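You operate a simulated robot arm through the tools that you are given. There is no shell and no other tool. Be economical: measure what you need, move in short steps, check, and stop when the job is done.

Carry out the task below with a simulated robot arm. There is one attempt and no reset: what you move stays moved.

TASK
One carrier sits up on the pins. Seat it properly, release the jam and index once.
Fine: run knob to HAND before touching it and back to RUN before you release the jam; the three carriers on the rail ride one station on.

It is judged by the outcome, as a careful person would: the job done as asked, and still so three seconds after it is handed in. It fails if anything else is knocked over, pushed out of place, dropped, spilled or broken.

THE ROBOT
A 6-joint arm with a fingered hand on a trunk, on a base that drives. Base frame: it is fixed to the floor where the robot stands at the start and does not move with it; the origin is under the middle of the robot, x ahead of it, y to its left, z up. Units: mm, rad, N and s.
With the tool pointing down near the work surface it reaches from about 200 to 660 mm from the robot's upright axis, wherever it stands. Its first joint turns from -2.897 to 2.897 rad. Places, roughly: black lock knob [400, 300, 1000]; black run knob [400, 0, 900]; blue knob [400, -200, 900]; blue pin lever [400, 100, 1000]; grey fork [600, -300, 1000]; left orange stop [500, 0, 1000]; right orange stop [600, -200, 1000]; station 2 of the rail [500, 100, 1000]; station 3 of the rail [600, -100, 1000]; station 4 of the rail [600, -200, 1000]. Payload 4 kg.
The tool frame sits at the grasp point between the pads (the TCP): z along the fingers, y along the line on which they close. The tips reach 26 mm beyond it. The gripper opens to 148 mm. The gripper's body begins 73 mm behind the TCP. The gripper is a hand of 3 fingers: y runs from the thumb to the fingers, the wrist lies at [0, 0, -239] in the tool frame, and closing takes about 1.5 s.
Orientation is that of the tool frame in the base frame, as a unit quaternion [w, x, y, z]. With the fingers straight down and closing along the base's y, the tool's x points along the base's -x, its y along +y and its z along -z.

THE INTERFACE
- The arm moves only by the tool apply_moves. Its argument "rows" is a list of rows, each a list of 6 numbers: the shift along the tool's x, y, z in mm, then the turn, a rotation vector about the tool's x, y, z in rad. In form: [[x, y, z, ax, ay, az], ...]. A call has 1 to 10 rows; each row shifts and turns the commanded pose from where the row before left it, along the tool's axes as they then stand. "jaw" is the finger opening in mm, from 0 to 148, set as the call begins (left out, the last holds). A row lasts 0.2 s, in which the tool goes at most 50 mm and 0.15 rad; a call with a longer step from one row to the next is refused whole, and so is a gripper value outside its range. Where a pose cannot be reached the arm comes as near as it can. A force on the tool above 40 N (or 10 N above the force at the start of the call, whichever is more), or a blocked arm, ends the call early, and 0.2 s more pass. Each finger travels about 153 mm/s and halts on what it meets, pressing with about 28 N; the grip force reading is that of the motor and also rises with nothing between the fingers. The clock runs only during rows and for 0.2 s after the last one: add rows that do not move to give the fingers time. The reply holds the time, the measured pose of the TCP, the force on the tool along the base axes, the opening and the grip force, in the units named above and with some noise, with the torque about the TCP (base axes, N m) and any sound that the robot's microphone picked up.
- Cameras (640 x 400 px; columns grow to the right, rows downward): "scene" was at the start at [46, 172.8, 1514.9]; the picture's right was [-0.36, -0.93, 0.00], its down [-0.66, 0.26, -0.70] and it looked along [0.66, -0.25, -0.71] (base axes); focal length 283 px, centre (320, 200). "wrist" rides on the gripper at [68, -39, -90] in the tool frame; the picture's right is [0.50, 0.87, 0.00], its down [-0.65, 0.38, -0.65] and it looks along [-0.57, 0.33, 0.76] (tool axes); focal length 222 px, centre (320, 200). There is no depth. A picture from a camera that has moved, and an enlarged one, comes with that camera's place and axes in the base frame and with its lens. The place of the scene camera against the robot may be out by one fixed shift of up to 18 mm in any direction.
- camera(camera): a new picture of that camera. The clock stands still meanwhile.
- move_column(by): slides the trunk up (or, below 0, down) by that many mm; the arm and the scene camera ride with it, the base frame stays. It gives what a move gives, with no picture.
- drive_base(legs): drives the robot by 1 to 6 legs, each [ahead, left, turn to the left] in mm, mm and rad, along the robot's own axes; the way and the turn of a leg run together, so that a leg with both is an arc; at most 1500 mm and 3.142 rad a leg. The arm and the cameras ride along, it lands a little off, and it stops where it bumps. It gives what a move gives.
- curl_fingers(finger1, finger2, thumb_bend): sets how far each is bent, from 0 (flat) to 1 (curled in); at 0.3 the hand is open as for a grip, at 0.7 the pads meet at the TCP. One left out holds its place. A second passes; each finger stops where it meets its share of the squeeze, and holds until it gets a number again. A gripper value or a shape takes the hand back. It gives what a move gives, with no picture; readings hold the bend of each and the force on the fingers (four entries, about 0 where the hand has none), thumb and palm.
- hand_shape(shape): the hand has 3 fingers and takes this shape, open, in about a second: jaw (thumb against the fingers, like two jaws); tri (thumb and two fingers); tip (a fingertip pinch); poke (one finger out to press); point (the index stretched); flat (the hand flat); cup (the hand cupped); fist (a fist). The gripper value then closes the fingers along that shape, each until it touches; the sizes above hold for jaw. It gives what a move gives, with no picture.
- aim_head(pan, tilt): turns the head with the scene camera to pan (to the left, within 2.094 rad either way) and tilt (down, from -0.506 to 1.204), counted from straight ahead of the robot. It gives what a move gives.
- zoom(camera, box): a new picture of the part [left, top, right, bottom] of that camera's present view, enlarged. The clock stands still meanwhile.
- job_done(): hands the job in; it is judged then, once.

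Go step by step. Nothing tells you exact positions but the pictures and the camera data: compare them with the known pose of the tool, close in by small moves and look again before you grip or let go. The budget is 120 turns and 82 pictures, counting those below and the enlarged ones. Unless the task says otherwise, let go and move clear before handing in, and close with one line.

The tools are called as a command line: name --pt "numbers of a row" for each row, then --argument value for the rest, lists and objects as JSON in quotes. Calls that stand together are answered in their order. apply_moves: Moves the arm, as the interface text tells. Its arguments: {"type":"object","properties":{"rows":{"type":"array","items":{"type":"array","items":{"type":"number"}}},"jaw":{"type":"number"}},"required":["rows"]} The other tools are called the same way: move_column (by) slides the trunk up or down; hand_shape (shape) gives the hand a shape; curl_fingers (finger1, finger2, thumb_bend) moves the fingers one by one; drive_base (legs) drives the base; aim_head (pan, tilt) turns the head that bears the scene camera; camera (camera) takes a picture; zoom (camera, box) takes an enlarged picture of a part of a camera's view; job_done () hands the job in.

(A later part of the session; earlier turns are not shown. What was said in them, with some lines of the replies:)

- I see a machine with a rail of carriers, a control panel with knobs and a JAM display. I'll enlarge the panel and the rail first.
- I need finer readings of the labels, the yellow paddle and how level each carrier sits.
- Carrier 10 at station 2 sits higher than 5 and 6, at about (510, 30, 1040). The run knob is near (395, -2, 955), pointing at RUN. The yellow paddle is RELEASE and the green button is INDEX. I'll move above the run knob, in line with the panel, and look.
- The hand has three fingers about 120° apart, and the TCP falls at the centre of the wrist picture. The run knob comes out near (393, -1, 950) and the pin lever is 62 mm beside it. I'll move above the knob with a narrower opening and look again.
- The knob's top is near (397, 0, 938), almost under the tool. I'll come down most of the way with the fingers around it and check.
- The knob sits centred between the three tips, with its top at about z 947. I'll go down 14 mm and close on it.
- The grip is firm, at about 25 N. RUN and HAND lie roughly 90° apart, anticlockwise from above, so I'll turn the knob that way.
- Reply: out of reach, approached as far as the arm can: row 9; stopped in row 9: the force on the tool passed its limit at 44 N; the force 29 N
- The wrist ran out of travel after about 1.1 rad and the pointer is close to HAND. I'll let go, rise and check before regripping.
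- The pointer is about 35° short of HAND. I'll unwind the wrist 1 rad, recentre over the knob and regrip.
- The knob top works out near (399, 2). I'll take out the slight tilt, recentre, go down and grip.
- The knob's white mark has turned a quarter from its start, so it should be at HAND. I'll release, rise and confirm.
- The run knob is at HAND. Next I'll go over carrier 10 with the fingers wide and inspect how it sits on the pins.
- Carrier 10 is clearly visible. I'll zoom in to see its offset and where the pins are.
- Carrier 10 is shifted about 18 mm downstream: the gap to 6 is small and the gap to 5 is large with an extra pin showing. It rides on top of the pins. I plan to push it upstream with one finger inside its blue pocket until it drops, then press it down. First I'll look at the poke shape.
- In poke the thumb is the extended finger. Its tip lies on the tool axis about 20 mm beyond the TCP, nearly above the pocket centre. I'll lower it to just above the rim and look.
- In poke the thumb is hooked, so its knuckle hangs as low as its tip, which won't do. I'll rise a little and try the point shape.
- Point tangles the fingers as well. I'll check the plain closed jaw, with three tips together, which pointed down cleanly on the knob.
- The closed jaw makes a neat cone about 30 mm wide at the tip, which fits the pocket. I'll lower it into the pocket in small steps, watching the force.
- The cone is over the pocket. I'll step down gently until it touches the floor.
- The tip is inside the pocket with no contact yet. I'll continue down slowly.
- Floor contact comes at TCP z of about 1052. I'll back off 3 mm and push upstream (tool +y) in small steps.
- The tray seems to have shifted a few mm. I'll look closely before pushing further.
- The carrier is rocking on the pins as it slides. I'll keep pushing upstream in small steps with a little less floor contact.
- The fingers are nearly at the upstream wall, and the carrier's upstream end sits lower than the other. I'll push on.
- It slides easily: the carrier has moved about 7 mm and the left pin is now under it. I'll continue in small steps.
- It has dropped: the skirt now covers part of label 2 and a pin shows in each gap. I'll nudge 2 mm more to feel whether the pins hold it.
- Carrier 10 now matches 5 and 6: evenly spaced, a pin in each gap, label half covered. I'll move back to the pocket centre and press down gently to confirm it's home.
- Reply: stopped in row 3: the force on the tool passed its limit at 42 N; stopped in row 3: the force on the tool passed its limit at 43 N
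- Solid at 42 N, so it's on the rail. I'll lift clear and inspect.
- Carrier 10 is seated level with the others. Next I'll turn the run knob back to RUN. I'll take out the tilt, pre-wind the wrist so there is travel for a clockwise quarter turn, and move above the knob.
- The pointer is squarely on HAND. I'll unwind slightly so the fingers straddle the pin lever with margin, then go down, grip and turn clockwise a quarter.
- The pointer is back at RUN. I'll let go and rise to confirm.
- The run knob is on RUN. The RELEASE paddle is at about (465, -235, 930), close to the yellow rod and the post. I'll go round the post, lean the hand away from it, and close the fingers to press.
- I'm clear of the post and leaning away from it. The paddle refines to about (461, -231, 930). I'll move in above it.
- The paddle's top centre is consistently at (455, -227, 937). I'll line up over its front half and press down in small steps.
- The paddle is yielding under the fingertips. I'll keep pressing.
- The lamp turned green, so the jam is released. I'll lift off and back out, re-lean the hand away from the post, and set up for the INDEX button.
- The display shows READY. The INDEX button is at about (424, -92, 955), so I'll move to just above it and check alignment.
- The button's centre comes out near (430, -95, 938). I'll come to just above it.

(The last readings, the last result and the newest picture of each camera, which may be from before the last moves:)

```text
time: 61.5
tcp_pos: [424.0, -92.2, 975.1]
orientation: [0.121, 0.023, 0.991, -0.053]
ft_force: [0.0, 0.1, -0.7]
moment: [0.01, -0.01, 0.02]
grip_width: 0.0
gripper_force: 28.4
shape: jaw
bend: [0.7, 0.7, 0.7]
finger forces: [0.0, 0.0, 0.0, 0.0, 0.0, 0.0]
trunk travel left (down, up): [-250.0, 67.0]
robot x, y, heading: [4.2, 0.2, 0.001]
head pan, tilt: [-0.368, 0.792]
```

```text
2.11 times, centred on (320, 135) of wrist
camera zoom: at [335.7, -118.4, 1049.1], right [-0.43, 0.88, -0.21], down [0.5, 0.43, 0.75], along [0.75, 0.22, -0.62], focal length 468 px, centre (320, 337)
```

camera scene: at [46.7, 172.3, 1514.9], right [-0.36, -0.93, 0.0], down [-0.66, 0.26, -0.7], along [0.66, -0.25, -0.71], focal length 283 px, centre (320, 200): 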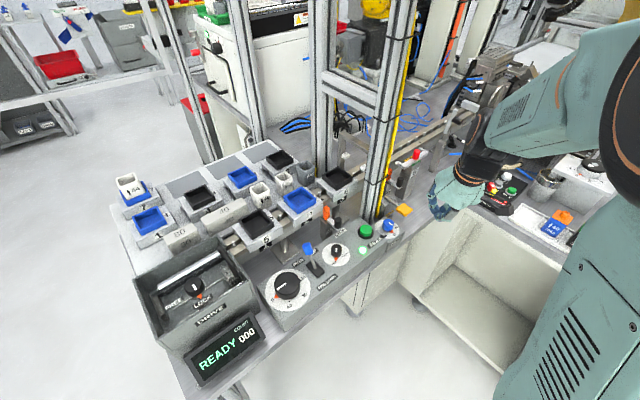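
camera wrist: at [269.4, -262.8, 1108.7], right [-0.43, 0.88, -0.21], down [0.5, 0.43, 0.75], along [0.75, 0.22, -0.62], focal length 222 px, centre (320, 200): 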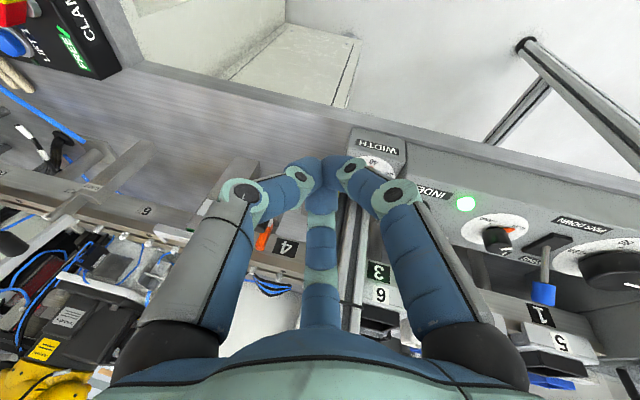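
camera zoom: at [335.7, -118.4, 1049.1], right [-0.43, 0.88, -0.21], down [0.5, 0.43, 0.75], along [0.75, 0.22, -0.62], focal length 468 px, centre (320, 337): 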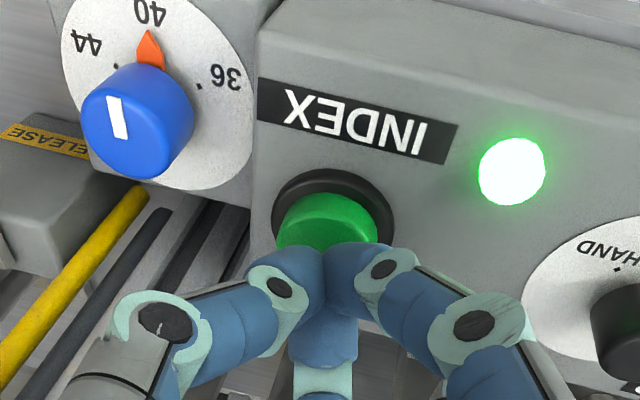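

I'm aligned over the button, so I'll press it straight down in small steps.

apply_moves --pt "0.97 0.4 3.86 0 0 0" --pt "0.97 0.4 3.86 0 0 0" --pt "0.97 0.4 3.86 0 0 0" --pt "0 0 0 0 0 0"

apply_moves --pt "0.73 0.3 2.9 0 0 0" --pt "0.73 0.3 2.9 0 0 0" --pt "0 0 0 0 0 0"

```text
time: 62.5
tcp_pos: [423.7, -93.0, 963.2]
orientation: [0.122, 0.023, 0.991, -0.053]
ft_force: [-0.5, 0.6, 1.5]
moment: [-0.01, -0.02, -0.05]
grip_width: 0.0
gripper_force: 28.2
shape: jaw
bend: [0.7, 0.7, 0.7]
finger forces: [0.1, 0.0, 0.0, 0.0, 0.1, 0.0]
trunk travel left (down, up): [-250.0, 67.0]
robot x, y, heading: [-2.6, -3.8, -0.002]
head pan, tilt: [-0.368, 0.792]
```

```text
time: 63.3
tcp_pos: [422.5, -93.4, 957.2]
orientation: [0.123, 0.023, 0.991, -0.054]
ft_force: [-1.9, 1.4, 12.7]
moment: [0.0, 0.04, 0.02]
grip_width: 0.2
gripper_force: 28.3
shape: jaw
bend: [0.7, 0.7, 0.7]
finger forces: [0.0, 0.1, 0.0, 0.0, 0.0, 0.0]
trunk travel left (down, up): [-250.0, 67.0]
robot x, y, heading: [3.2, 2.0, -0.003]
head pan, tilt: [-0.368, 0.792]
heard: click
```

It clicked. I'll check whether the carriers are indexing before releasing.

apply_moves --pt "-0.97 -0.4 -3.86 0 0 0" --pt "-4.8 -2 -19.3 0 0 0" --pt "-9.7 -4 -38.6 0 0 0" --pt "0 0 0 0 0 0" --pt "0 0 0 0 0 0"

camera --camera "scene"

```text
time: 64.5
tcp_pos: [422.3, -93.7, 1025.1]
orientation: [0.122, 0.023, 0.991, -0.054]
ft_force: [0.1, 0.5, 0.6]
moment: [-0.01, -0.03, 0.01]
grip_width: 0.0
gripper_force: 28.2
shape: jaw
bend: [0.7, 0.7, 0.7]
finger forces: [0.0, 0.0, 0.1, 0.0, 0.1, 0.0]
trunk travel left (down, up): [-250.0, 67.0]
robot x, y, heading: [4.1, 0.2, -0.004]
head pan, tilt: [-0.368, 0.792]
```

```text
17 pictures are left
camera scene: at [46.1, 172.6, 1514.9], right [-0.36, -0.93, 0.0], down [-0.66, 0.26, -0.7], along [0.66, -0.25, -0.71], focal length 283 px, centre (320, 200)
```

scene: 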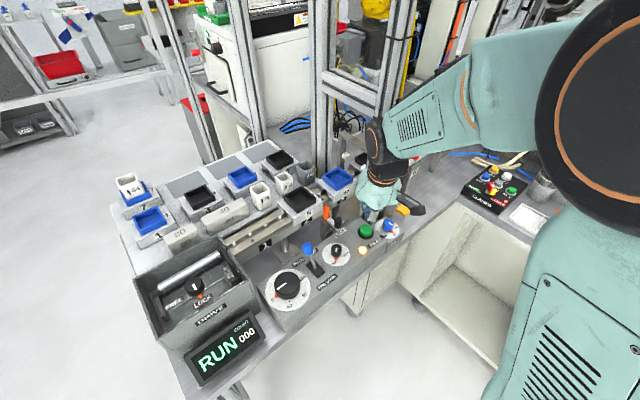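

The line is in RUN and the carriers are riding on. I'll back the arm away and wait for the cycle to finish.

apply_moves --pt "20 -8 -30 0 0 0" --pt "30 -8 -25 0 0 0" --pt "30 -8 -20 0 0 0" --pt "20 -5 -10 0 0 0" --pt "0 0 0 0 0 0" --pt "0 0 0 0 0 0" --pt "0 0 0 0 0 0" --pt "0 0 0 0 0 0" --pt "0 0 0 0 0 0" --pt "0 0 0 0 0 0"

camera --camera "scene"

zoom --camera "scene" --box '[230, 130, 430, 270]'

```text
time: 66.7
tcp_pos: [305.2, -110.4, 1080.5]
orientation: [0.122, 0.023, 0.991, -0.053]
ft_force: [0.2, 1.2, 1.1]
moment: [-0.01, 0.0, 0.01]
grip_width: 0.0
gripper_force: 28.6
shape: jaw
bend: [0.7, 0.7, 0.7]
finger forces: [0.0, 0.0, 0.1, 0.0, 0.0, 0.0]
trunk travel left (down, up): [-250.0, 67.0]
robot x, y, heading: [1.0, 1.2, -0.0]
head pan, tilt: [-0.368, 0.792]
```

```text
16 pictures are left
camera scene: at [46.4, 172.5, 1514.9], right [-0.36, -0.93, 0.0], down [-0.66, 0.26, -0.7], along [0.66, -0.25, -0.71], focal length 283 px, centre (320, 200)
```

scene: 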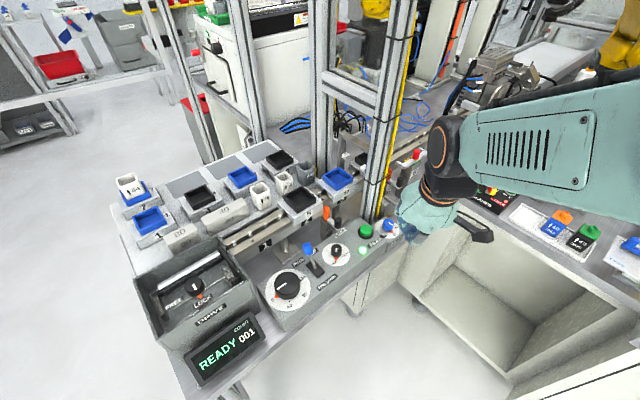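

```text
2.86 times, centred on (330, 200) of scene
camera zoom: at [46.4, 172.5, 1514.9], right [-0.36, -0.93, 0.0], down [-0.66, 0.26, -0.7], along [0.66, -0.25, -0.71], focal length 808 px, centre (291, 200)
```

zoom: 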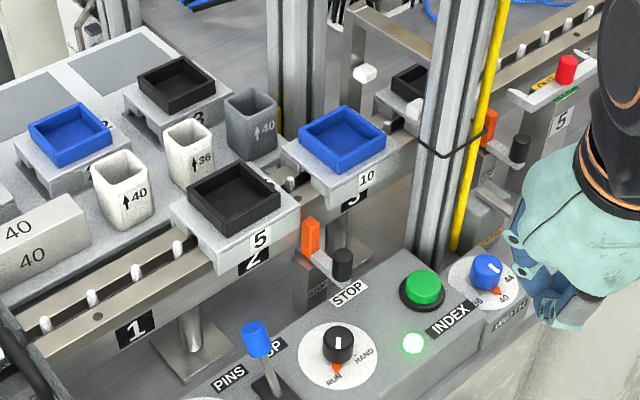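

The display reads READY with count 001. Carriers 5, 10 and 6 sit at stations 2, 3 and 4, the lamp is green, the knob is at RUN and the arm is clear.

job_done

```text
The job is handed in.
```

Carrier 10 is seated, the jam is released, and the line indexed once, so carriers 5, 10 and 6 each moved on one station. The run knob went to HAND before I touched the carrier and back to RUN before the release.
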